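You operate a simulated robot arm through the tools that you are given. There is no shell and no other tool. Be economical: measure what you need, move in short steps, check, and stop when the job is done.

The job below is to be done with a simulated two-armed robot. You get a single attempt, and the scene is never put back.

JOB
Line up on tone: phones knob to 0, tone in, main fader to four green lamps, tone out.

The check looks at the end state, three seconds after you hand in, the way a careful person would. Anything else that was tipped, shoved, dropped, spilled or broken makes it a failure.

ROBOT AND FRAMES
Two 7-joint arms with two-finger parallel grippers on one trunk, on a base that drives. Base frame: it is fixed to the floor where the robot stands at the start and does not move with it; the origin is under the middle of the robot, x ahead of it, y to its left, z up. Readings come in mm, rad, newtons and seconds.
The left shoulder is at the start at [70, 188, 1165], the right one opposite. With the tool pointing down near the work surface each hand reaches from about 300 to 800 mm from the robot's upright axis, wherever it stands, measured 20 degrees to its own side. Places, roughly: main fader [800, 0, 800]; main level bars [800, 0, 800]; phones knob [700, -100, 800]; tone button [800, 0, 800]. Payload 3.91 kg a hand.
Tool frame (each hand has its own): the origin (TCP) lies between the finger pads and is the grasp point; the fingertips stand 30 mm ahead of it; z points along the fingers, y is the line along which they close. The gripper opens to 110 mm. The fingers are 20 mm wide and 10 mm thick; the gripper's body (48 by 112 mm) begins 55 mm behind the TCP.
Orientation is that of the tool frame in the base frame, as a unit quaternion [w, x, y, z]. With the fingers straight down and closing along the base's y, the tool's x points along the base's -x, its y along +y and its z along -z.

CONTROLS
- The arms move only by the tool step_arm. It takes "left_motion", "right_motion" or both (then of equal length, played together; a hand with none holds still); each is a list of rows, each a list of 7 numbers: the turn, a rotation vector about the tool's x, y, z in units of 5 degrees (1.0 is 5 degrees), then the shift along the tool's x, y, z in units of 25 mm (1.0 is 25 mm), then the finger opening in mm, from 0 to 110. In form: [[ax, ay, az, tx, ty, tz, gripper], ...]. A call has 1 to 8 rows; each row shifts and turns the commanded pose from where the row before left it, along the tool's axes as they then stand. A call with a number of a shift or a turn outside -1 to 1 is refused whole. Rows are played at 5 a second. More than 50 mm and 0.15 rad between two rows, or a gripper value outside its range, and nothing of the call is played. Where a pose cannot be reached the arm comes as near as it can. A force on the tool above 40 N (or 10 N above the force at the start of the call, whichever is more), or a blocked arm, ends the call early, and 0.2 s more pass. The fingers move at their own pace (about 72 mm/s each) and stop on an object; they squeeze with about 21 N. The grip force told is the motor's: it shows also when the fingers shut on nothing. Time passes only in rows, and 0.2 s behind the last, so rows that do not move let the fingers close. The reply holds the time, the measured pose of the TCP, the force on the tool along the base axes, the opening and the grip force, in the units named above and with some noise, with the torque about the TCP (base axes, N m) and any sound that the robot's microphone picked up.
- Cameras (640 x 400 px; columns grow to the right, rows downward): "scene" is now at [141.1, 14, 1398.6]; the picture's right is [0.15, -0.99, 0.00], its down [-0.53, -0.08, -0.84] and it looks along [0.84, 0.13, -0.54] (base axes); focal length 296 px, centre (320, 200). "left" rides on the left gripper at [72, -17, -103] in its tool frame; the picture's right is [0.23, 0.97, 0.00], its down [-0.76, 0.18, -0.62] and it looks along [-0.61, 0.14, 0.78] (tool axes); focal length 222 px, centre (320, 200). "right" rides on the right gripper at [72, 17, -103] in its tool frame; the picture's right is [-0.23, 0.97, 0.00], its down [-0.76, -0.18, -0.62] and it looks along [-0.61, -0.14, 0.78] (tool axes); focal length 222 px, centre (320, 200). There is no depth. A picture from a camera that has moved, and an enlarged one, comes with that camera's place and axes in the base frame and with its lens.
- snapshot(camera): a new picture of that camera. No time passes.
- raise_lower(by): slides the trunk up (or, below 0, down) by that many mm; the arms and the scene camera ride with it, the base frame stays. It gives what a move gives, with no picture.
- roll_base(legs): drives the robot by 1 to 6 legs, each [ahead, turn to the left] in mm and rad, along the robot's own axes; the way and the turn of a leg run together, so that a leg with both is an arc; at most 1500 mm and 3.142 rad a leg. The arms and the cameras ride along, it lands a little off, and it stops where it bumps. It gives what a move gives.
- turn_head(pan, tilt): turns the head with the scene camera to pan (to the left, within 1.501 rad either way) and tilt (down, from -0.506 to 1.204), counted from straight ahead of the robot. It gives what a move gives.
- close_up(camera, box): a new picture of the part [left, top, right, bottom] of that camera's present view, enlarged. No time passes.
- sign_off(): hands the job in; it is judged then, once.

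Go step by step. Nothing tells you exact positions but the pictures and the camera data: compare them with the known pose of the tool, close in by small moves and look again before you grip or let go. The budget is 120 turns and 100 pictures, counting those below and the enlarged ones. Unless the task says otherwise, let go and move clear before handing in, and close with one line.

The tools are called by a JSON object that holds its "name" and its "arguments". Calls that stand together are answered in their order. step_arm: Moves the arms, as the interface text tells. Its arguments: {"type":"object","properties":{"left_motion":{"type":"array","items":{"type":"array","items":{"type":"number"}}},"right_motion":{"type":"array","items":{"type":"array","items":{"type":"number"}}}},"required":[]} The other tools are called the same way: raise_lower (by) slides the trunk up or down; roll_base (legs) drives the base; turn_head (pan, tilt) turns the head that bears the scene camera; snapshot (camera) takes a picture; close_up (camera, box) takes an enlarged picture of a part of a camera's view; sign_off () hands the job in.

At the start:

```text
time: 0.0
left_tcp_pos: [594.3, 281.0, 1112.4]
left_orientation: [0.0, 0.0, 1.0, 0.0]
left_wrist_force: [0.9, -0.5, -0.2]
left_wrist_torque: [0.0, -0.01, -0.03]
left_width: 109.9
left_finger_force: 0.0
right_tcp_pos: [584.6, -273.2, 1049.3]
right_orientation: [0.0, 0.0, 1.0, 0.0]
right_wrist_force: [0.2, -0.3, -0.8]
right_wrist_torque: [0.02, 0.01, 0.0]
right_width: 109.9
right_finger_force: 0.1
trunk travel left (down, up): [-675.0, 265.0]
robot x, y, heading: [1.4, 2.1, -0.002]
head pan, tilt: [0.15, 0.564]
```

scene: 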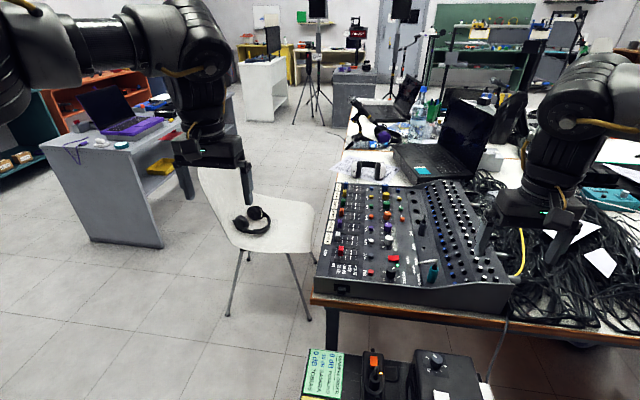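
right: 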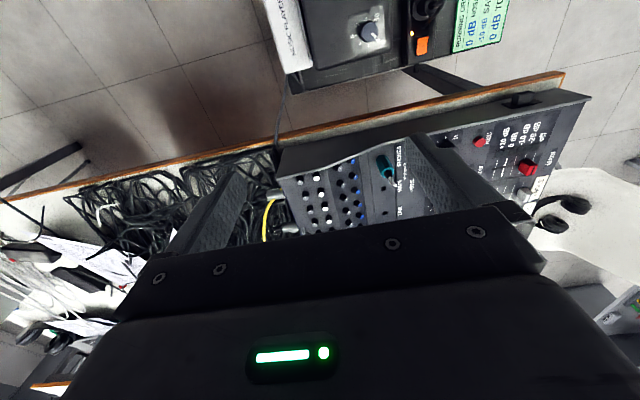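
left: 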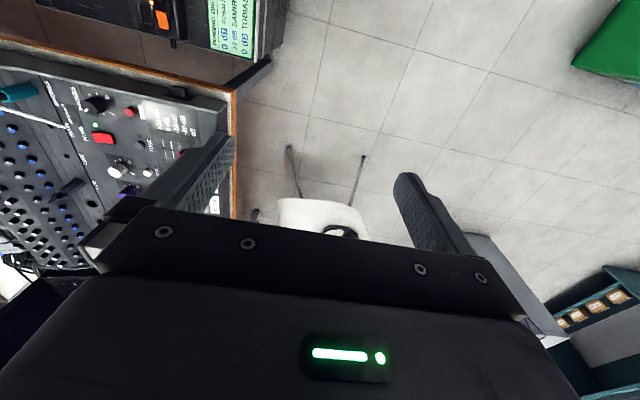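

I see the mixing desk on the table ahead and a card with levels near the robot. I'll enlarge the mixer and card to read their labels first.

{"name": "close_up", "arguments": {"camera": "scene", "box": [300, 160, 520, 300]}}

{"name": "close_up", "arguments": {"camera": "scene", "box": [290, 330, 510, 400]}}

{"name": "close_up", "arguments": {"camera": "left", "box": [0, 0, 280, 250]}}

{"name": "close_up", "arguments": {"camera": "right", "box": [280, 0, 600, 230]}}

```text
2.86 times, centred on (410, 230) of scene
camera zoom: at [141.1, 14.0, 1398.6], right [0.15, -0.99, 0.0], down [-0.53, -0.08, -0.84], along [0.84, 0.13, -0.54], focal length 845 px, centre (63, 114)
```

zoom: 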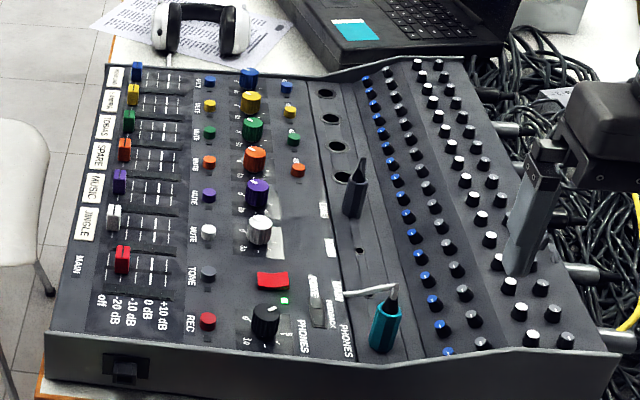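

```text
2.91 times, centred on (400, 365) of scene
camera zoom: at [141.1, 14.0, 1398.6], right [0.15, -0.99, 0.0], down [-0.53, -0.08, -0.84], along [0.84, 0.13, -0.54], focal length 860 px, centre (87, -280)
```

zoom: 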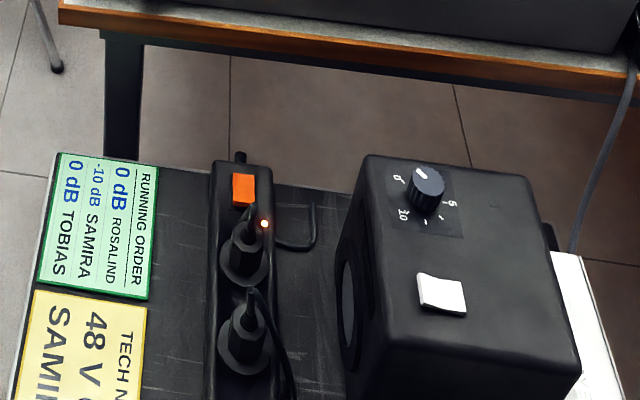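

```text
1.60 times, centred on (140, 125) of left
camera zoom: at [523.2, 264.8, 1216.0], right [-0.23, 0.97, 0.0], down [0.76, 0.18, 0.62], along [0.61, 0.14, -0.78], focal length 355 px, centre (608, 320)
```

zoom: 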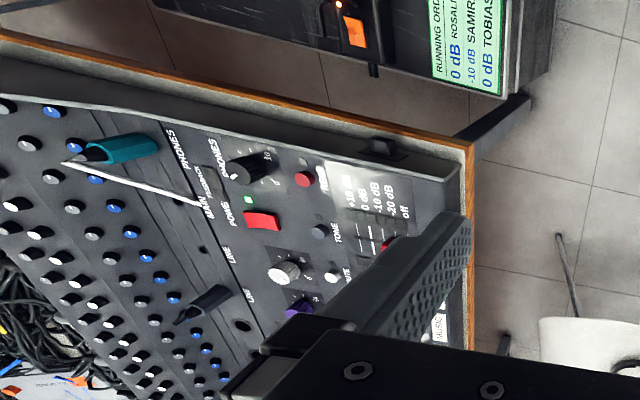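

```text
1.74 times, centred on (440, 115) of right
camera zoom: at [511.3, -258.4, 1152.8], right [0.23, 0.97, 0.0], down [0.76, -0.18, 0.62], along [0.61, -0.14, -0.78], focal length 386 px, centre (111, 348)
```

zoom: 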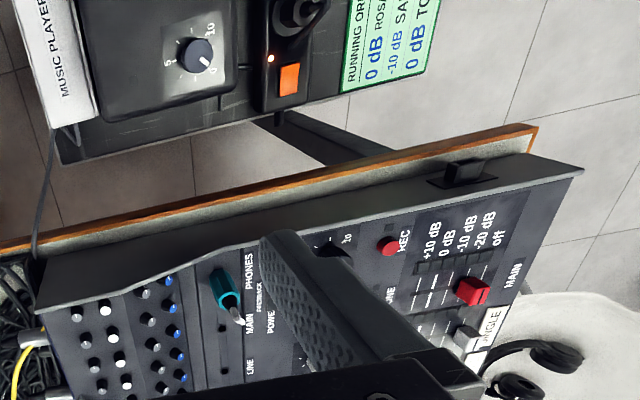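

The desk is turned so that its faders slide along y, with "off" to the left. I'll look closer at the master section to find the lamps, the tone button and the phones knob.

{"name": "close_up", "arguments": {"camera": "scene", "box": [320, 235, 400, 285]}}

{"name": "close_up", "arguments": {"camera": "scene", "box": [370, 235, 450, 285]}}

{"name": "close_up", "arguments": {"camera": "left", "box": [60, 70, 200, 158]}}

```text
8.00 times, centred on (360, 260) of scene
camera zoom: at [141.1, 14.0, 1398.6], right [0.15, -0.99, 0.0], down [-0.53, -0.08, -0.84], along [0.84, 0.13, -0.54], focal length 2366 px, centre (0, -280)
```

zoom: 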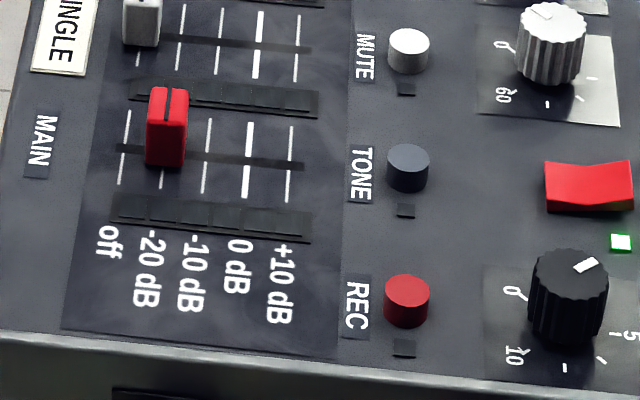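

```text
8.00 times, centred on (410, 260) of scene
camera zoom: at [141.1, 14.0, 1398.6], right [0.15, -0.99, 0.0], down [-0.53, -0.08, -0.84], along [0.84, 0.13, -0.54], focal length 2366 px, centre (-400, -280)
```

zoom: 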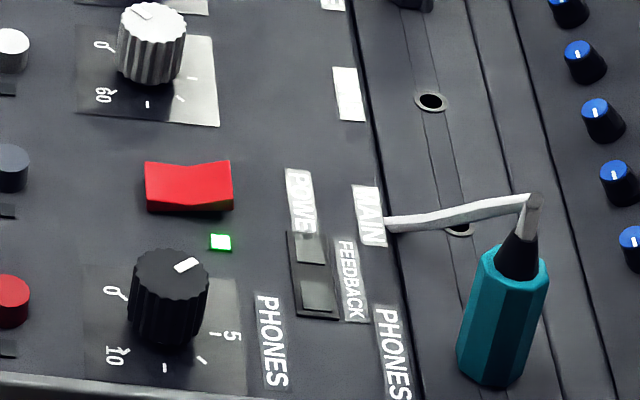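

```text
4.55 times, centred on (130, 114) of left
camera zoom: at [523.2, 264.8, 1216.0], right [-0.23, 0.97, 0.0], down [0.76, 0.18, 0.62], along [0.61, 0.14, -0.78], focal length 1010 px, centre (1184, 591)
```

zoom: 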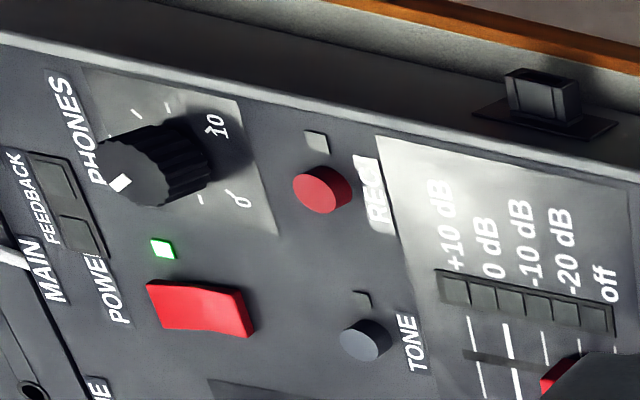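

Phones knob is near [723, -87], top at about z 830, mark at roughly 4. Tone is near [778, -34] and the main fader cap near [790, 50]. I'll bring the right hand above the knob.

{"name": "step_arm", "arguments": {"right_motion": [[0, 0, 0, -0.69, 0.93, 0.4, 45], [0, 0, 0, -0.69, 0.93, 0.4, 45], [0, 0, 0, -0.69, 0.93, 0.4, 45], [0, 0, 0, -0.69, 0.93, 0.4, 45], [0, 0, 0, -0.69, 0.93, 0.4, 45], [0, 0, 0, -0.69, 0.93, 0.4, 45], [0, 0, 0, -0.69, 0.93, 0.4, 45], [0, 0, 0, -0.69, 0.93, 0.4, 45]]}}

{"name": "snapshot", "arguments": {"camera": "right"}}

{"name": "snapshot", "arguments": {"camera": "scene"}}

```text
time: 1.8
left_tcp_pos: [595.0, 281.6, 1112.8]
left_orientation: [0.0, 0.001, 1.0, 0.0]
left_wrist_force: [-0.8, 0.8, -0.4]
left_wrist_torque: [-0.05, 0.0, 0.03]
left_width: 110.1
left_finger_force: 0.0
right_tcp_pos: [691.9, -102.8, 976.2]
right_orientation: [0.0, 0.0, 1.0, 0.001]
right_wrist_force: [-0.7, -0.7, 0.1]
right_wrist_torque: [0.0, 0.0, 0.03]
right_width: 45.0
right_finger_force: 0.0
right hand out of reach, approached as far as the arm can: row 7, 8
trunk travel left (down, up): [-675.0, 265.0]
robot x, y, heading: [-2.0, 0.8, 0.002]
head pan, tilt: [0.15, 0.564]
```

```text
89 pictures are left
camera right: at [618.2, -87.4, 1080.1], right [0.23, 0.97, 0.0], down [0.76, -0.18, 0.62], along [0.61, -0.14, -0.78], focal length 222 px, centre (320, 200)
```

right: 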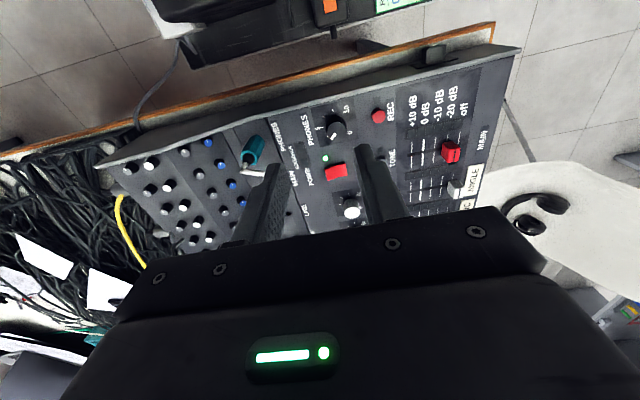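

```text
88 pictures are left
camera scene: at [141.2, 14.6, 1398.5], right [0.15, -0.99, 0.0], down [-0.53, -0.08, -0.84], along [0.84, 0.13, -0.54], focal length 296 px, centre (320, 200)
```

scene: 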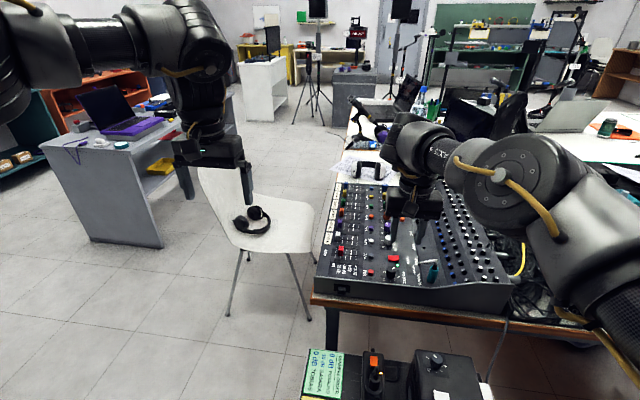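

The right hand hit its reach limit at x≈692. I'll look down to see how much room the base has to drive forward.

{"name": "turn_head", "arguments": {"pan": -0.1, "tilt": 1.2}}

{"name": "snapshot", "arguments": {"camera": "scene"}}

```text
time: 2.8
left_tcp_pos: [594.4, 280.9, 1112.7]
left_orientation: [0.0, 0.0, 1.0, 0.0]
left_wrist_force: [0.1, -0.6, -0.8]
left_wrist_torque: [-0.01, 0.0, -0.03]
left_width: 109.8
left_finger_force: 0.1
right_tcp_pos: [689.8, -103.5, 976.0]
right_orientation: [0.0, 0.0, 1.0, 0.001]
right_wrist_force: [0.4, -0.1, -0.9]
right_wrist_torque: [-0.03, 0.02, -0.03]
right_width: 44.9
right_finger_force: 0.1
trunk travel left (down, up): [-675.0, 265.0]
robot x, y, heading: [-3.1, -1.0, 0.001]
head pan, tilt: [-0.099, 1.201]
```

```text
87 pictures are left
camera scene: at [108.4, -4.7, 1350.8], right [-0.1, -1.0, 0.0], down [-0.93, 0.09, -0.36], along [0.36, -0.04, -0.93], focal length 296 px, centre (320, 200)
```

scene: 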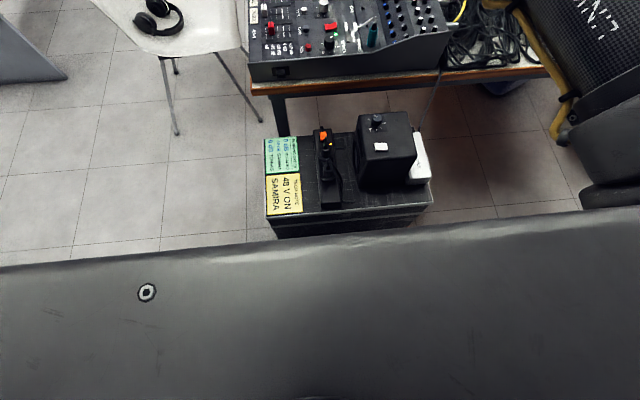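

A case with the speaker sits between robot and table, so I'll avoid driving if I can. Next I'll see whether the reach is better lower down.

{"name": "step_arm", "arguments": {"right_motion": [[0, 0, 0, 0, 0.2, 1, 45], [0, 0, 0, 0, 0.2, 1, 45], [0, 0, 0, -0.4, 0.2, 0.6, 45], [0, 0, 0, -0.5, 0, 0.2, 45], [0, 0, 0, -0.5, 0, 0, 45]]}}

```text
time: 4.0
left_tcp_pos: [594.1, 282.3, 1111.8]
left_orientation: [0.0, 0.0, 1.0, 0.0]
left_wrist_force: [-0.4, -0.4, -0.3]
left_wrist_torque: [-0.01, 0.0, 0.01]
left_width: 109.9
left_finger_force: 0.0
right_tcp_pos: [690.7, -89.9, 919.2]
right_orientation: [0.001, 0.0, 1.0, 0.0]
right_wrist_force: [0.2, 0.0, 0.7]
right_wrist_torque: [0.01, 0.02, 0.01]
right_width: 45.0
right_finger_force: 0.2
right hand out of reach, approached as far as the arm can: row 3, 4, 5
trunk travel left (down, up): [-675.0, 265.0]
robot x, y, heading: [1.3, -0.6, -0.003]
head pan, tilt: [-0.099, 1.201]
```

The right hand tops out near x 691 at this height too, so the base has to move or turn. I'll lift the right hand and turn the left hand's camera back to see the room between base and case.

{"name": "step_arm", "arguments": {"left_motion": [[0, 0, 1, 0, 0, 0, 60], [0, 0, 1, 0, 0, 0, 60], [0, 0, 1, 0, 0, 0, 60], [0, 0, 1, 0, 0, 0, 60], [0, 0, 1, 0, 0, 0, 60], [0, 0, 1, 0, 0, 0, 60], [0, 0, 1, 0, 0, 0, 60], [0, 0, 1, 0, 0, 0, 60]], "right_motion": [[0, 0, 0, 0.5, 0, -0.8, 45], [0, 0, 0, 0.5, 0, -0.8, 45], [0, 0, 0, 0.5, 0, -0.8, 45], [0, 0, 0, 0.5, 0, -0.8, 45], [0, 0, 0, 0.5, 0, -0.8, 45], [0, 0, 0, 0.5, 0, -0.8, 45], [0, 0, 0, 0.5, 0, -0.8, 45], [0, 0, 0, 0.5, 0, -0.8, 45]]}}

{"name": "step_arm", "arguments": {"left_motion": [[0, 0, 1, 0, 0, 0, 60], [0, 0, 1, 0, 0, 0, 60], [0, 0, 1, 0, 0, 0, 60], [0, 0, 1, 0, 0, 0, 60], [0, 0, 1, 0, 0, 0, 60], [0, 0, 1, 0, 0, 0, 60], [0, 0, 1, 0, 0, 0, 60], [0, 0, 1, 0, 0, 0, 60]]}}

{"name": "step_arm", "arguments": {"left_motion": [[0, 0, 1, 0, 0, 0, 60], [0, 0, 1, 0, 0, 0, 60], [0, 0, 1, 0, 0, 0, 60], [0, 0, 1, 0, 0, 0, 60], [0, 0, 1, 0, 0, 0, 60], [0, 0, 1, 0, 0, 0, 60], [0, 0, 1, 0, 0, 0, 60], [0, 0, 1, 0, 0, 0, 60]]}}

{"name": "snapshot", "arguments": {"camera": "left"}}

```text
time: 5.8
left_tcp_pos: [593.9, 281.6, 1112.8]
left_orientation: [0.0, 0.342, 0.94, 0.0]
left_wrist_force: [-0.9, 0.5, -0.3]
left_wrist_torque: [0.01, -0.02, -0.04]
left_width: 60.1
left_finger_force: 0.2
right_tcp_pos: [592.0, -89.6, 1080.6]
right_orientation: [0.0, 0.001, 1.0, 0.0]
right_wrist_force: [-0.2, 0.5, -0.5]
right_wrist_torque: [-0.03, 0.0, 0.02]
right_width: 44.9
right_finger_force: 0.0
trunk travel left (down, up): [-675.0, 265.0]
robot x, y, heading: [0.1, -1.5, -0.001]
head pan, tilt: [-0.099, 1.201]
```

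```text
time: 7.6
left_tcp_pos: [594.2, 281.0, 1112.3]
left_orientation: [0.0, 0.643, 0.766, 0.001]
left_wrist_force: [0.0, -0.5, -0.6]
left_wrist_torque: [-0.06, -0.02, 0.0]
left_width: 59.9
left_finger_force: 0.0
right_tcp_pos: [591.6, -90.3, 1078.6]
right_orientation: [0.0, -0.001, 1.0, 0.0]
right_wrist_force: [0.1, 0.1, 0.0]
right_wrist_torque: [-0.01, -0.01, 0.01]
right_width: 44.9
right_finger_force: 0.0
trunk travel left (down, up): [-675.0, 265.0]
robot x, y, heading: [1.1, 1.6, 0.005]
head pan, tilt: [-0.099, 1.201]
```

```text
time: 9.4
left_tcp_pos: [594.2, 281.3, 1113.0]
left_orientation: [0.0, 0.866, 0.5, 0.0]
left_wrist_force: [-1.1, 0.2, -0.4]
left_wrist_torque: [0.0, 0.0, 0.0]
left_width: 60.2
left_finger_force: 0.1
right_tcp_pos: [592.4, -89.9, 1079.7]
right_orientation: [0.001, 0.0, 1.0, 0.0]
right_wrist_force: [-0.3, 0.4, 1.0]
right_wrist_torque: [0.01, 0.01, 0.0]
right_width: 45.0
right_finger_force: 0.0
trunk travel left (down, up): [-675.0, 265.0]
robot x, y, heading: [2.1, -0.3, 0.002]
head pan, tilt: [-0.099, 1.201]
```

```text
86 pictures are left
camera left: at [617.3, 353.3, 1215.7], right [0.96, -0.29, 0.0], down [-0.23, -0.75, 0.62], along [-0.18, -0.6, -0.78], focal length 222 px, centre (320, 200)
```

left: 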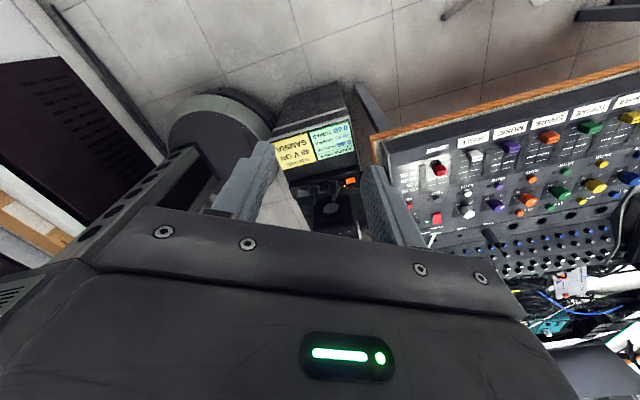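

The base is round and nearly against the case, so driving ahead is out, but turning in place is safe. I'll check the left side is clear before turning left.

{"name": "turn_head", "arguments": {"pan": 1.45, "tilt": 0.6}}

{"name": "snapshot", "arguments": {"camera": "scene"}}

```text
time: 11.1
left_tcp_pos: [593.9, 280.4, 1113.6]
left_orientation: [0.001, 0.866, 0.5, 0.0]
left_wrist_force: [-0.9, 0.2, -0.6]
left_wrist_torque: [-0.03, -0.04, 0.03]
left_width: 60.1
left_finger_force: 0.0
right_tcp_pos: [591.4, -90.1, 1079.4]
right_orientation: [0.0, 0.0, 1.0, 0.0]
right_wrist_force: [-1.4, -0.3, 1.1]
right_wrist_torque: [0.02, 0.01, 0.0]
right_width: 45.1
right_finger_force: 0.2
trunk travel left (down, up): [-675.0, 265.0]
robot x, y, heading: [-0.7, 2.7, -0.0]
head pan, tilt: [1.45, 0.6]
```

```text
85 pictures are left
camera scene: at [63.4, 88.6, 1395.3], right [0.99, -0.12, 0.0], down [-0.07, -0.56, -0.82], along [0.1, 0.82, -0.57], focal length 296 px, centre (320, 200)
```

scene: 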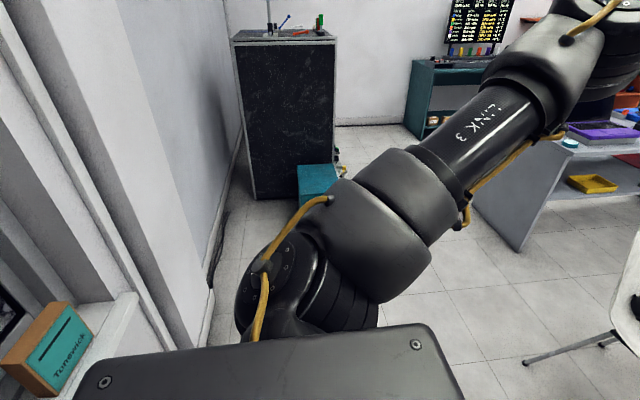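

The wall on that side lies about 400 mm behind and the arms clear it. I'll turn in place to the left, which carries the right shoulder toward the desk.

{"name": "roll_base", "arguments": {"legs": [[0, 0.45], [0, 0.45]]}}

{"name": "turn_head", "arguments": {"pan": -0.85, "tilt": 0.75}}

{"name": "snapshot", "arguments": {"camera": "scene"}}

```text
time: 14.1
left_tcp_pos: [148.1, 641.6, 1113.7]
left_orientation: [0.0, 0.562, 0.827, 0.0]
left_wrist_force: [0.3, 0.1, -0.2]
left_wrist_torque: [0.01, 0.01, 0.0]
left_width: 60.0
left_finger_force: 0.2
right_tcp_pos: [437.7, 408.7, 1079.5]
right_orientation: [0.001, -0.435, 0.901, -0.001]
right_wrist_force: [0.2, -0.1, 0.5]
right_wrist_torque: [0.02, -0.04, -0.02]
right_width: 45.1
right_finger_force: 0.0
trunk travel left (down, up): [-675.0, 265.0]
robot x, y, heading: [-1.2, -3.0, 0.898]
head pan, tilt: [1.45, 0.6]
```

```text
time: 16.2
left_tcp_pos: [149.2, 639.9, 1112.1]
left_orientation: [0.0, 0.562, 0.827, 0.0]
left_wrist_force: [-0.2, -0.3, -1.2]
left_wrist_torque: [-0.03, -0.01, 0.01]
left_width: 59.8
left_finger_force: 0.0
right_tcp_pos: [437.4, 409.1, 1079.2]
right_orientation: [0.0, -0.436, 0.9, 0.0]
right_wrist_force: [0.2, 0.5, 0.0]
right_wrist_torque: [0.01, 0.02, 0.03]
right_width: 44.9
right_finger_force: 0.0
trunk travel left (down, up): [-675.0, 265.0]
robot x, y, heading: [0.4, -2.3, 0.897]
head pan, tilt: [-0.85, 0.75]
```

```text
84 pictures are left
camera scene: at [116.4, 44.4, 1382.5], right [0.05, -1.0, 0.0], down [-0.68, -0.03, -0.73], along [0.73, 0.04, -0.68], focal length 296 px, centre (320, 200)
```

scene: 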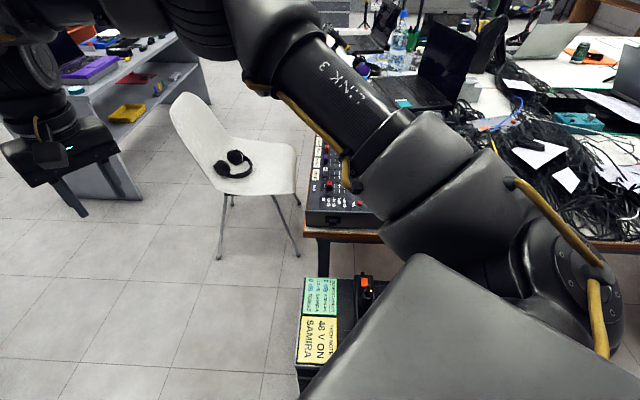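

The turn went cleanly. Now I'll swing the right hand back toward the desk, turning the wrist clockwise on the way to leave room for the later counter-clockwise twist.

{"name": "step_arm", "arguments": {"right_motion": [[0, 0, 0.93, 0.314, -0.902, 0.2, 45], [0, 0, 0.93, 0.24, -0.924, 0.2, 45], [0, 0, 0.93, 0.164, -0.941, 0.2, 45], [0, 0, 0.93, 0.087, -0.951, 0.2, 45], [0, 0, 0.93, 0.01, -0.956, 0.2, 45], [0, 0, 0.93, -0.068, -0.952, 0.2, 45], [0, 0, 0.93, -0.144, -0.944, 0.2, 45], [0, 0, 0.93, -0.221, -0.929, 0.2, 45]]}}

{"name": "step_arm", "arguments": {"right_motion": [[0, 0, 0.93, -0.295, -0.909, 0.2, 45], [0, 0, 0.93, -0.369, -0.881, 0.2, 45], [0, 0, 0.93, -0.438, -0.849, 0.2, 45], [0, 0, 0.93, -0.506, -0.81, 0.2, 45], [0, 0, 0.93, -0.57, -0.767, 0.2, 45], [0, 0, 0.93, -0.63, -0.717, 0.2, 45], [0, 0, 0.93, -0.686, -0.664, 0.2, 45], [0, 0, 0.93, -0.737, -0.606, 0.2, 45]]}}

{"name": "snapshot", "arguments": {"camera": "scene"}}

```text
time: 18.0
left_tcp_pos: [149.7, 640.4, 1114.1]
left_orientation: [0.0, 0.562, 0.827, 0.0]
left_wrist_force: [0.0, -0.3, 0.0]
left_wrist_torque: [0.02, 0.0, 0.02]
left_width: 59.8
left_finger_force: 0.1
right_tcp_pos: [536.8, 393.7, 1082.5]
right_orientation: [0.0, -0.124, 0.992, 0.0]
right_wrist_force: [0.3, 0.3, 0.2]
right_wrist_torque: [-0.02, 0.02, 0.04]
right_width: 44.9
right_finger_force: 0.2
right hand out of reach, approached as far as the arm can: row 4, 5, 6, 7, 8
trunk travel left (down, up): [-675.0, 265.0]
robot x, y, heading: [-2.2, 2.0, 0.902]
head pan, tilt: [-0.85, 0.75]
```

```text
time: 19.8
left_tcp_pos: [148.2, 640.0, 1112.7]
left_orientation: [0.0, 0.563, 0.827, 0.001]
left_wrist_force: [-0.5, 0.3, -0.4]
left_wrist_torque: [0.02, -0.02, 0.01]
left_width: 59.8
left_finger_force: 0.0
right_tcp_pos: [624.4, 369.5, 1088.9]
right_orientation: [0.001, 0.077, 0.997, 0.002]
right_wrist_force: [-0.2, 0.9, -0.1]
right_wrist_torque: [0.02, -0.01, 0.01]
right_width: 45.1
right_finger_force: 0.0
right hand out of reach, approached as far as the arm can: row 1, 2, 3, 4, 5, 6, 7, 8
trunk travel left (down, up): [-675.0, 265.0]
robot x, y, heading: [2.0, -0.8, 0.901]
head pan, tilt: [-0.85, 0.75]
```

```text
83 pictures are left
camera scene: at [116.2, 44.2, 1382.5], right [0.05, -1.0, 0.0], down [-0.68, -0.03, -0.73], along [0.73, 0.04, -0.68], focal length 296 px, centre (320, 200)
```

scene: 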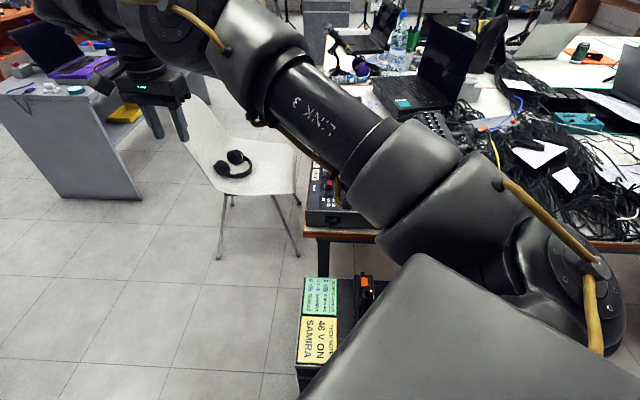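

The hand drifted outward instead of following the path, so I suspect the wrist's clockwise limit. I'll turn the wrist back while moving right.

{"name": "step_arm", "arguments": {"right_motion": [[0, 0, -1, 0.242, -0.727, 0.1, 45], [0, 0, -1, 0.304, -0.703, 0.1, 45], [0, 0, -1, 0.365, -0.674, 0.1, 45], [0, 0, -1, 0.421, -0.639, 0.1, 45], [0, 0, -1, 0.476, -0.601, 0.1, 45], [0, 0, -1, 0.526, -0.556, 0.1, 45], [0, 0, -1, 0.573, -0.509, 0.1, 45], [0, 0, -1, 0.615, -0.457, 0.1, 45]]}}

```text
time: 21.6
left_tcp_pos: [149.0, 639.9, 1112.6]
left_orientation: [0.0, 0.563, 0.827, 0.001]
left_wrist_force: [0.0, 0.5, 0.2]
left_wrist_torque: [0.02, -0.01, 0.01]
left_width: 59.9
left_finger_force: 0.0
right_tcp_pos: [564.8, 237.2, 1073.0]
right_orientation: [0.001, -0.27, 0.963, 0.002]
right_wrist_force: [-0.7, -0.6, -0.3]
right_wrist_torque: [0.0, 0.03, 0.02]
right_width: 45.0
right_finger_force: 0.0
right hand out of reach, approached as far as the arm can: row 1, 2
trunk travel left (down, up): [-675.0, 265.0]
robot x, y, heading: [-1.4, 1.1, 0.901]
head pan, tilt: [-0.85, 0.75]
```

That fixed it. I'll carry on to above the knob at this wrist angle.

{"name": "step_arm", "arguments": {"right_motion": [[0, 0, 0, 0.083, -0.897, 0.28, 45], [0, 0, 0, 0.083, -0.897, 0.28, 45], [0, 0, 0, 0.083, -0.897, 0.28, 45], [0, 0, 0, 0.083, -0.897, 0.28, 45], [0, 0, 0, 0.083, -0.897, 0.28, 45], [0, 0, 0, 0.083, -0.897, 0.28, 45], [0, 0, 0, 0.083, -0.897, 0.28, 45], [0, 0, 0, 0.083, -0.897, 0.28, 45]]}}

{"name": "step_arm", "arguments": {"right_motion": [[0, 0, 0, 0.083, -0.897, 0.28, 45], [0, 0, 0, 0.083, -0.897, 0.28, 45], [0, 0, 0, 0.083, -0.897, 0.28, 45], [0, 0, 0, 0.083, -0.897, 0.28, 45], [0, 0, 0, 0.083, -0.897, 0.28, 45], [0, 0, 0, 0.083, -0.897, 0.28, 45], [0, 0, 0, 0.083, -0.897, 0.28, 45], [0, 0, 0, 0.083, -0.897, 0.28, 45]]}}

{"name": "snapshot", "arguments": {"camera": "scene"}}

{"name": "snapshot", "arguments": {"camera": "right"}}

```text
time: 23.4
left_tcp_pos: [149.3, 639.9, 1112.7]
left_orientation: [0.0, 0.563, 0.827, 0.001]
left_wrist_force: [0.7, 0.4, -0.4]
left_wrist_torque: [0.0, 0.02, 0.03]
left_width: 60.0
left_finger_force: 0.0
right_tcp_pos: [644.3, 77.3, 1017.9]
right_orientation: [0.001, -0.269, 0.963, 0.002]
right_wrist_force: [-0.6, 0.2, 0.6]
right_wrist_torque: [-0.02, 0.02, -0.02]
right_width: 45.0
right_finger_force: 0.1
trunk travel left (down, up): [-675.0, 265.0]
robot x, y, heading: [1.5, -1.0, 0.904]
head pan, tilt: [-0.85, 0.75]
```

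```text
time: 25.2
left_tcp_pos: [148.9, 640.3, 1113.2]
left_orientation: [-0.001, 0.562, 0.827, 0.001]
left_wrist_force: [0.7, 0.7, -0.3]
left_wrist_torque: [0.0, -0.01, 0.04]
left_width: 59.8
left_finger_force: 0.1
right_tcp_pos: [728.4, -73.9, 950.8]
right_orientation: [0.001, -0.269, 0.963, 0.002]
right_wrist_force: [-0.2, -0.2, -0.4]
right_wrist_torque: [0.03, 0.0, 0.02]
right_width: 45.0
right_finger_force: 0.2
right hand out of reach, approached as far as the arm can: row 7, 8
trunk travel left (down, up): [-675.0, 265.0]
robot x, y, heading: [3.3, -0.3, 0.894]
head pan, tilt: [-0.85, 0.75]
```

```text
82 pictures are left
camera scene: at [117.3, 43.3, 1382.5], right [0.05, -1.0, 0.0], down [-0.68, -0.03, -0.73], along [0.73, 0.04, -0.68], focal length 296 px, centre (320, 200)
```

scene: 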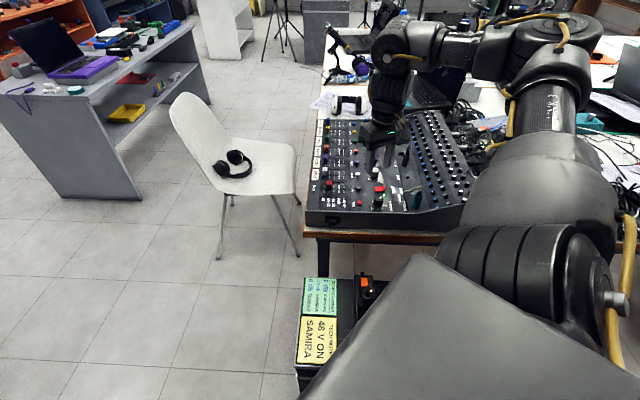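

```text
81 pictures are left
camera right: at [656.9, -98.4, 1055.2], right [-0.31, 0.95, 0.0], down [0.74, 0.24, 0.63], along [0.59, 0.2, -0.78], focal length 222 px, centre (320, 200)
```

right: 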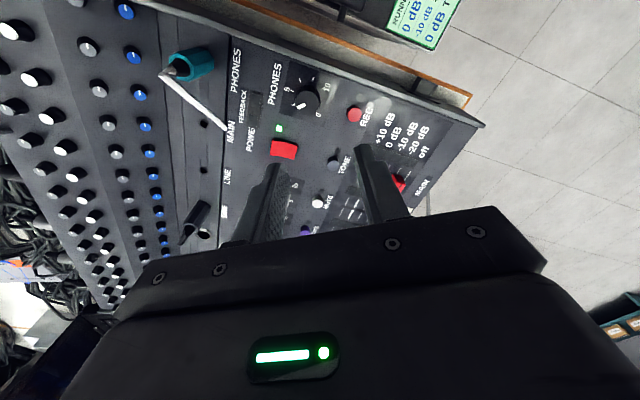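

The scene camera now sees both the desk and the hand. I'll zoom in to place the knob accurately.

{"name": "close_up", "arguments": {"camera": "right", "box": [240, 50, 400, 150]}}

{"name": "close_up", "arguments": {"camera": "scene", "box": [300, 120, 460, 220]}}

```text
4.00 times, centred on (320, 100) of right
camera zoom: at [656.9, -98.4, 1055.2], right [-0.31, 0.95, 0.0], down [0.74, 0.24, 0.63], along [0.59, 0.2, -0.78], focal length 888 px, centre (320, 600)
```

zoom: 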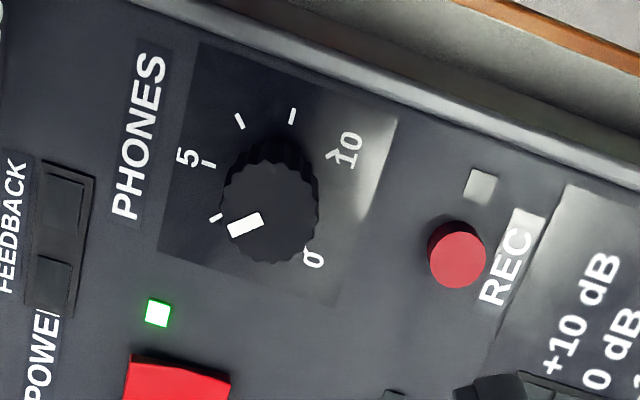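

```text
4.00 times, centred on (380, 170) of scene
camera zoom: at [117.3, 43.3, 1382.5], right [0.05, -1.0, 0.0], down [-0.68, -0.03, -0.73], along [0.73, 0.04, -0.68], focal length 1183 px, centre (80, 320)
```

zoom: 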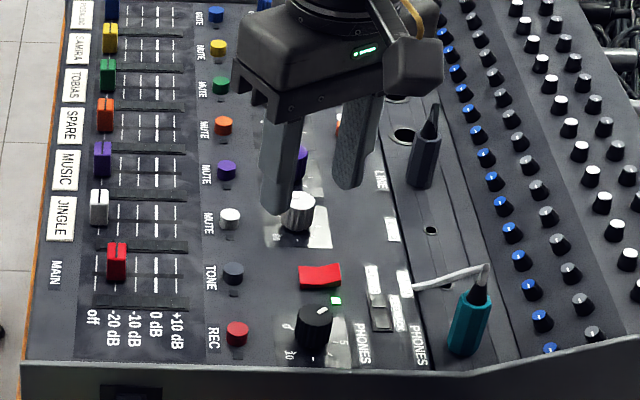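

Knob centre is at about [717, -91], top z≈834, about 23 mm across, with its mark about 90° clockwise of 0. I'll centre over it, turn a bit counter-clockwise and come down part way.

{"name": "step_arm", "arguments": {"right_motion": [[0, 0, -1, 0.193, -0.06, 0, 36], [0, 0, -1, 0.193, -0.06, 0, 36], [0, 0, -1, 0.193, -0.06, 0, 36], [0, 0, 0, 0.193, -0.06, 0, 36], [0, 0, 0, 0, 0, 0.6, 36], [0, 0, 0, 0, 0, 0.6, 36], [0, 0, 0, 0, 0, 0.6, 36], [0, 0, 0, 0, 0, 0.6, 36]]}}

{"name": "close_up", "arguments": {"camera": "scene", "box": [320, 140, 440, 215]}}

{"name": "snapshot", "arguments": {"camera": "right"}}

```text
time: 27.0
left_tcp_pos: [149.5, 641.0, 1113.2]
left_orientation: [-0.001, 0.562, 0.827, -0.001]
left_wrist_force: [0.3, 0.2, 0.6]
left_wrist_torque: [0.0, 0.01, 0.02]
left_width: 59.8
left_finger_force: 0.1
right_tcp_pos: [727.1, -70.2, 894.6]
right_orientation: [0.002, -0.392, 0.92, 0.002]
right_wrist_force: [0.3, 0.7, 1.2]
right_wrist_torque: [0.01, 0.04, -0.01]
right_width: 35.8
right_finger_force: 0.0
right hand out of reach, approached as far as the arm can: row 1, 2, 3, 4
trunk travel left (down, up): [-675.0, 265.0]
robot x, y, heading: [0.0, 3.3, 0.897]
head pan, tilt: [-0.85, 0.75]
```

```text
5.33 times, centred on (380, 178) of scene
camera zoom: at [117.3, 43.8, 1382.4], right [0.05, -1.0, 0.0], down [-0.68, -0.03, -0.73], along [0.73, 0.04, -0.68], focal length 1577 px, centre (0, 320)
```

zoom: 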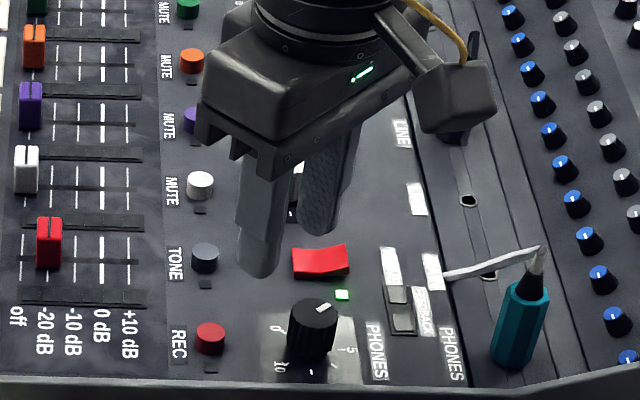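

```text
77 pictures are left
camera right: at [663.6, -112.4, 997.5], right [-0.55, 0.84, 0.0], down [0.65, 0.42, 0.63], along [0.52, 0.34, -0.78], focal length 222 px, centre (320, 200)
```

right: 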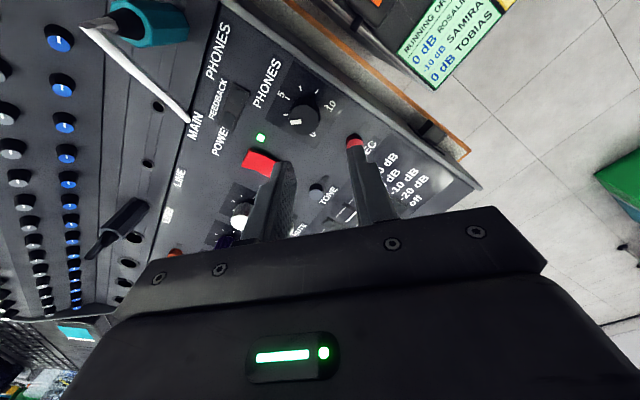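

The hand still stops short in -y, at about [727, -70]. I'll test whether more counter-clockwise turn frees it, staying above everything.

{"name": "step_arm", "arguments": {"right_motion": [[0, 0, 0, 0.36, -0.2, 0, 36], [0, 0, 0, 0.36, -0.2, 0, 36]]}}

{"name": "step_arm", "arguments": {"right_motion": [[0, 0, -1, 0, 0, 0, 36], [0, 0, -1, 0, 0, 0, 36], [0, 0, -1, 0, 0, 0, 36], [0, 0, -1, 0, 0, 0, 36], [0, 0, 0, 0.5, 0, 0, 36], [0, 0, 0, 0.5, 0, 0, 36]]}}

```text
time: 27.6
left_tcp_pos: [148.3, 639.7, 1112.3]
left_orientation: [0.0, 0.562, 0.827, 0.0]
left_wrist_force: [0.4, 0.1, 0.6]
left_wrist_torque: [0.03, 0.03, 0.0]
left_width: 60.1
left_finger_force: 0.0
right_tcp_pos: [720.5, -90.7, 893.8]
right_orientation: [0.001, -0.393, 0.92, 0.001]
right_wrist_force: [0.4, -1.1, 0.5]
right_wrist_torque: [-0.02, -0.03, 0.02]
right_width: 36.1
right_finger_force: 0.0
trunk travel left (down, up): [-675.0, 265.0]
robot x, y, heading: [-0.2, -1.3, 0.901]
head pan, tilt: [-0.85, 0.75]
```

```text
time: 29.0
left_tcp_pos: [148.3, 640.6, 1113.2]
left_orientation: [0.001, 0.562, 0.827, 0.0]
left_wrist_force: [0.5, 0.2, -0.4]
left_wrist_torque: [-0.02, 0.04, 0.02]
left_width: 59.7
left_finger_force: 0.1
right_tcp_pos: [711.0, -112.6, 895.0]
right_orientation: [0.001, -0.547, 0.837, 0.001]
right_wrist_force: [-0.1, -0.5, -0.6]
right_wrist_torque: [0.02, 0.0, -0.01]
right_width: 35.9
right_finger_force: 0.0
trunk travel left (down, up): [-675.0, 265.0]
robot x, y, heading: [-2.7, -0.7, 0.901]
head pan, tilt: [-0.85, 0.75]
```

More turn and lower height free it. I'll go back over the knob at the earlier wrist angle and check alignment.

{"name": "step_arm", "arguments": {"right_motion": [[0, 0, 1, 0, 0, 0, 36], [0, 0, 1, 0, 0, 0, 36], [0, 0, 1, 0, 0, 0, 36], [0, 0, 1, 0, 0, 0, 36], [0, 0, 0, -0.4, 0.22, 0, 36], [0, 0, 0, -0.4, 0.22, 0, 36], [0, 0, 0, 0, 0, 0.7, 36]]}}

{"name": "close_up", "arguments": {"camera": "scene", "box": [340, 150, 420, 200]}}

{"name": "close_up", "arguments": {"camera": "right", "box": [240, 80, 400, 180]}}

```text
time: 30.6
left_tcp_pos: [149.1, 639.6, 1112.9]
left_orientation: [0.001, 0.562, 0.827, 0.0]
left_wrist_force: [0.2, -0.6, 0.1]
left_wrist_torque: [-0.01, 0.04, 0.03]
left_width: 59.9
left_finger_force: 0.0
right_tcp_pos: [715.5, -90.5, 874.7]
right_orientation: [0.002, -0.393, 0.919, 0.002]
right_wrist_force: [0.2, 0.1, -0.5]
right_wrist_torque: [-0.01, -0.01, -0.02]
right_width: 36.1
right_finger_force: 0.1
trunk travel left (down, up): [-675.0, 265.0]
robot x, y, heading: [-1.0, -0.1, 0.899]
head pan, tilt: [-0.85, 0.75]
```

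```text
8.00 times, centred on (380, 175) of scene
camera zoom: at [117.4, 43.3, 1382.4], right [0.05, -1.0, 0.0], down [-0.68, -0.03, -0.73], along [0.73, 0.04, -0.68], focal length 2366 px, centre (-160, 400)
```

zoom: 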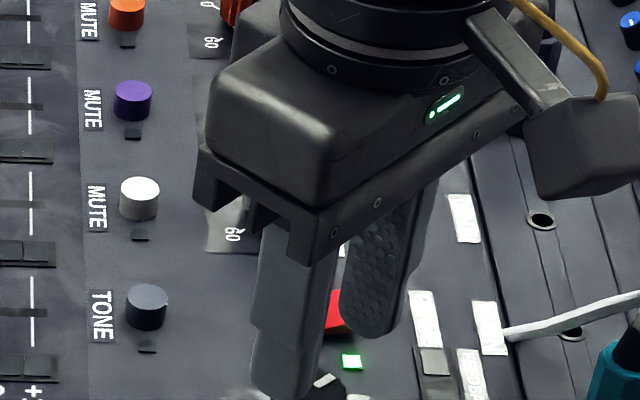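

```text
4.00 times, centred on (320, 130) of right
camera zoom: at [653.2, -132.7, 978.6], right [-0.55, 0.84, 0.0], down [0.66, 0.42, 0.63], along [0.52, 0.34, -0.78], focal length 888 px, centre (320, 480)
```

zoom: 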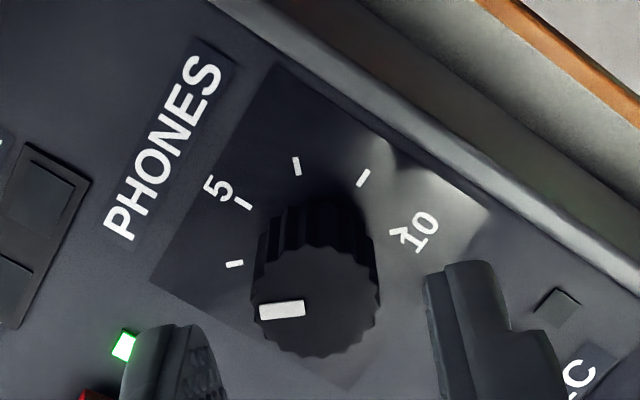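

The gripper is centred over the knob. Next I go down to put the fingers around it.

{"name": "step_arm", "arguments": {"right_motion": [[0, 0, 0, 0.03, -0.056, 0.4, 36], [0, 0, 0, 0, 0, 0.4, 36], [0, 0, 0, 0, 0, 0.36, 36]]}}

{"name": "close_up", "arguments": {"camera": "scene", "box": [350, 160, 430, 210]}}

{"name": "close_up", "arguments": {"camera": "right", "box": [240, 80, 400, 180]}}

```text
time: 31.4
left_tcp_pos: [149.5, 640.5, 1112.0]
left_orientation: [-0.001, 0.562, 0.827, 0.001]
left_wrist_force: [0.5, 0.2, 0.2]
left_wrist_torque: [0.01, -0.01, 0.02]
left_width: 59.9
left_finger_force: 0.1
right_tcp_pos: [717.1, -91.7, 847.6]
right_orientation: [0.002, -0.392, 0.92, 0.001]
right_wrist_force: [0.0, 0.3, -0.5]
right_wrist_torque: [0.03, 0.03, -0.01]
right_width: 36.0
right_finger_force: 0.0
trunk travel left (down, up): [-675.0, 265.0]
robot x, y, heading: [3.3, 2.4, 0.897]
head pan, tilt: [-0.85, 0.75]
```

```text
8.00 times, centred on (390, 185) of scene
camera zoom: at [116.6, 44.3, 1382.5], right [0.05, -1.0, 0.0], down [-0.68, -0.03, -0.73], along [0.73, 0.04, -0.68], focal length 2366 px, centre (-240, 320)
```

zoom: 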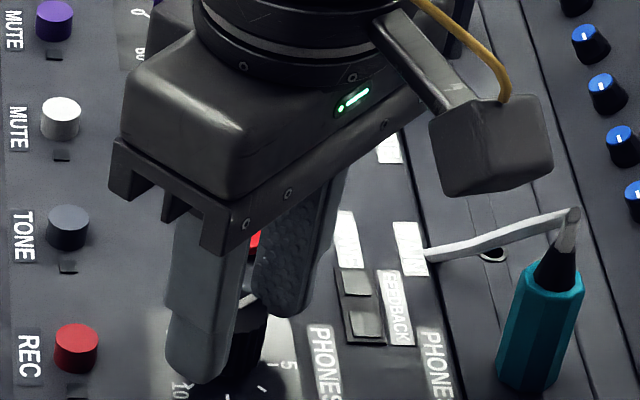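

```text
4.00 times, centred on (320, 130) of right
camera zoom: at [653.6, -133.7, 950.6], right [-0.55, 0.84, 0.0], down [0.65, 0.43, 0.63], along [0.52, 0.34, -0.78], focal length 888 px, centre (320, 480)
```

zoom: 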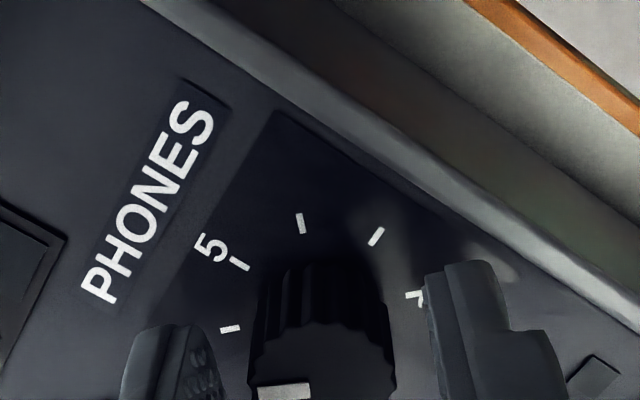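

The fingers straddle the knob, so I close them. The wrist camera will pass above the plug when the hand turns, and there is room.

{"name": "step_arm", "arguments": {"right_motion": [[0, 0, 0, 0, 0, 0, 24], [0, 0, 0, 0, 0, 0, 10], [0, 0, 0, 0, 0, 0, 10]]}}

{"name": "close_up", "arguments": {"camera": "scene", "box": [350, 160, 430, 210]}}

```text
time: 32.2
left_tcp_pos: [149.0, 640.9, 1112.2]
left_orientation: [0.0, 0.563, 0.827, -0.001]
left_wrist_force: [0.1, -0.7, -0.6]
left_wrist_torque: [-0.04, 0.03, -0.04]
left_width: 60.2
left_finger_force: 0.1
right_tcp_pos: [718.0, -91.8, 847.4]
right_orientation: [0.001, -0.392, 0.92, 0.002]
right_wrist_force: [0.7, -0.7, -0.3]
right_wrist_torque: [-0.09, -0.46, -0.01]
right_width: 24.6
right_finger_force: 44.8
trunk travel left (down, up): [-675.0, 265.0]
robot x, y, heading: [2.1, 0.9, 0.898]
head pan, tilt: [-0.85, 0.75]
```

```text
8.00 times, centred on (390, 185) of scene
camera zoom: at [116.8, 43.8, 1382.4], right [0.05, -1.0, 0.0], down [-0.68, -0.03, -0.73], along [0.73, 0.04, -0.68], focal length 2366 px, centre (-240, 320)
```

zoom: 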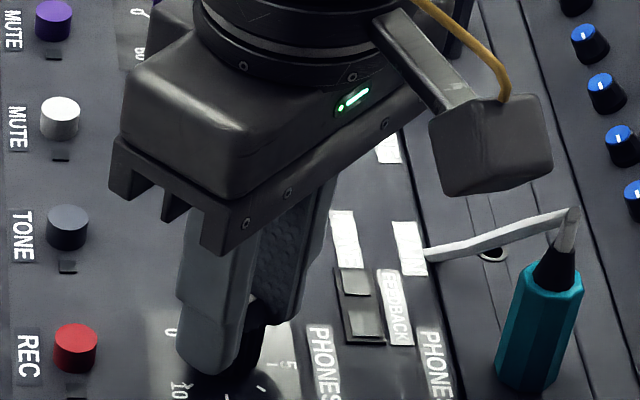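

The knob is gripped at 24.6 mm. I'll turn it 40° counter-clockwise and watch the torque.

{"name": "step_arm", "arguments": {"right_motion": [[0, 0, -1, 0, 0, 0, 10], [0, 0, -1, 0, 0, 0, 10], [0, 0, -1, 0, 0, 0, 10], [0, 0, -1, 0, 0, 0, 10], [0, 0, -1, 0, 0, 0, 10], [0, 0, -1, 0, 0, 0, 10], [0, 0, -1, 0, 0, 0, 10], [0, 0, -1, 0, 0, 0, 10]]}}

{"name": "close_up", "arguments": {"camera": "right", "box": [240, 80, 400, 180]}}

```text
time: 34.0
left_tcp_pos: [149.9, 640.2, 1112.8]
left_orientation: [-0.001, 0.562, 0.827, 0.0]
left_wrist_force: [0.1, 0.5, -0.4]
left_wrist_torque: [-0.03, 0.01, -0.03]
left_width: 60.0
left_finger_force: 0.1
right_tcp_pos: [719.4, -92.3, 847.0]
right_orientation: [0.003, -0.683, 0.73, 0.0]
right_wrist_force: [26.2, -9.8, 15.5]
right_wrist_torque: [-0.81, -0.39, -0.13]
right_width: 24.3
right_finger_force: 45.2
trunk travel left (down, up): [-675.0, 265.0]
robot x, y, heading: [2.2, 1.6, 0.902]
head pan, tilt: [-0.85, 0.75]
```

```text
4.00 times, centred on (320, 130) of right
camera zoom: at [696.5, -165.9, 950.3], right [-0.96, 0.29, 0.0], down [0.23, 0.74, 0.63], along [0.19, 0.6, -0.78], focal length 888 px, centre (320, 480)
```

zoom: 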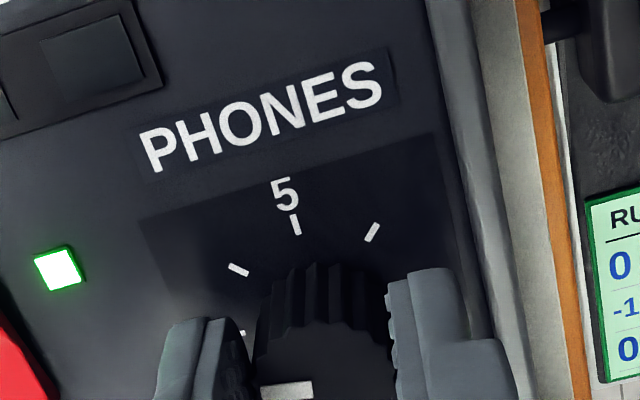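

The knob follows, but a sideways load of 26 N is building. I'll ease the hand toward the load before going on.

{"name": "step_arm", "arguments": {"right_motion": [[0, 0, 0, 0.02, -0.06, -0.03, 10]]}}

```text
time: 34.4
left_tcp_pos: [150.5, 640.2, 1113.6]
left_orientation: [-0.001, 0.562, 0.827, 0.0]
left_wrist_force: [-1.3, -0.7, -0.1]
left_wrist_torque: [-0.01, -0.02, -0.01]
left_width: 60.2
left_finger_force: 0.1
right_tcp_pos: [719.0, -93.7, 846.1]
right_orientation: [0.003, -0.684, 0.73, 0.003]
right_wrist_force: [20.3, -6.5, 10.3]
right_wrist_torque: [0.32, -0.64, -0.07]
right_width: 24.4
right_finger_force: 45.1
trunk travel left (down, up): [-675.0, 265.0]
robot x, y, heading: [2.5, -0.1, 0.898]
head pan, tilt: [-0.85, 0.75]
```

{"name": "step_arm", "arguments": {"right_motion": [[0, 0, 0, 0.04, -0.1, -0.05, 10], [0, 0, 0, 0.02, -0.08, -0.03, 10]]}}

```text
time: 35.0
left_tcp_pos: [147.9, 641.8, 1112.2]
left_orientation: [0.0, 0.562, 0.827, 0.0]
left_wrist_force: [-0.1, -0.3, -0.8]
left_wrist_torque: [0.04, -0.03, -0.04]
left_width: 60.4
left_finger_force: 0.0
right_tcp_pos: [720.3, -93.2, 845.7]
right_orientation: [-0.003, -0.686, 0.728, 0.004]
right_wrist_force: [-17.2, 6.4, -20.1]
right_wrist_torque: [0.77, 0.16, 0.09]
right_width: 24.4
right_finger_force: 44.9
trunk travel left (down, up): [-675.0, 265.0]
robot x, y, heading: [0.7, -1.0, 0.902]
head pan, tilt: [-0.85, 0.75]
```

{"name": "step_arm", "arguments": {"right_motion": [[0, 0, 0, -0.03, 0.08, 0.045, 10]]}}

```text
time: 35.4
left_tcp_pos: [150.4, 641.3, 1111.6]
left_orientation: [-0.001, 0.562, 0.827, -0.001]
left_wrist_force: [0.5, -0.5, 0.1]
left_wrist_torque: [0.02, 0.0, -0.02]
left_width: 60.0
left_finger_force: 0.0
right_tcp_pos: [719.0, -92.2, 847.9]
right_orientation: [-0.001, -0.684, 0.729, 0.001]
right_wrist_force: [-19.2, 6.3, -25.1]
right_wrist_torque: [0.19, 0.29, 0.05]
right_width: 24.3
right_finger_force: 45.1
trunk travel left (down, up): [-675.0, 265.0]
robot x, y, heading: [-2.9, 0.5, 0.901]
head pan, tilt: [-0.85, 0.75]
```

Readings are lagging; simplest is to let go, relax and regrip.

{"name": "step_arm", "arguments": {"right_motion": [[0, 0, 0, 0, 0, 0, 32], [0, 0, 0, 0, 0, 0, 32], [0, 0, 0, 0, 0, 0, 32]]}}

{"name": "close_up", "arguments": {"camera": "right", "box": [240, 100, 400, 200]}}

{"name": "close_up", "arguments": {"camera": "scene", "box": [350, 160, 430, 210]}}

```text
time: 36.2
left_tcp_pos: [149.7, 641.0, 1113.1]
left_orientation: [0.0, 0.562, 0.827, 0.0]
left_wrist_force: [0.2, -0.9, -0.5]
left_wrist_torque: [-0.02, -0.05, 0.02]
left_width: 60.1
left_finger_force: 0.1
right_tcp_pos: [721.5, -94.7, 849.1]
right_orientation: [0.002, -0.683, 0.73, 0.001]
right_wrist_force: [-0.2, 0.2, 0.0]
right_wrist_torque: [0.0, 0.0, 0.0]
right_width: 31.8
right_finger_force: 0.1
trunk travel left (down, up): [-675.0, 265.0]
robot x, y, heading: [-0.6, 2.5, 0.896]
head pan, tilt: [-0.85, 0.75]
```

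```text
4.00 times, centred on (320, 150) of right
camera zoom: at [698.1, -166.3, 952.6], right [-0.96, 0.29, 0.0], down [0.23, 0.75, 0.63], along [0.18, 0.6, -0.78], focal length 888 px, centre (320, 400)
```

zoom: 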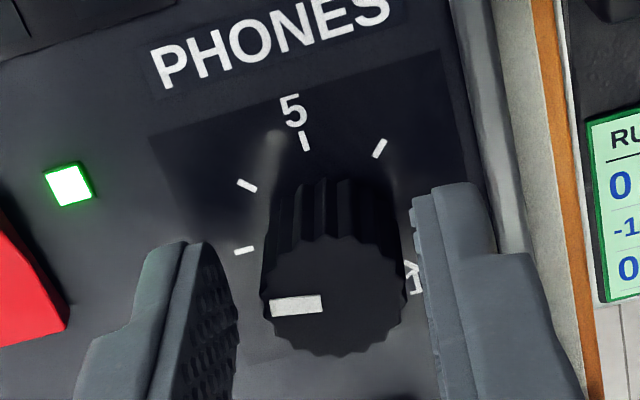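

```text
8.00 times, centred on (390, 185) of scene
camera zoom: at [116.5, 43.8, 1382.5], right [0.05, -1.0, 0.0], down [-0.68, -0.03, -0.73], along [0.73, 0.04, -0.68], focal length 2366 px, centre (-240, 320)
```

zoom: 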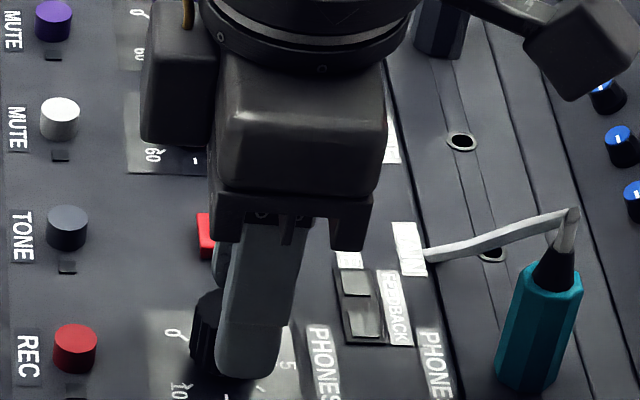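

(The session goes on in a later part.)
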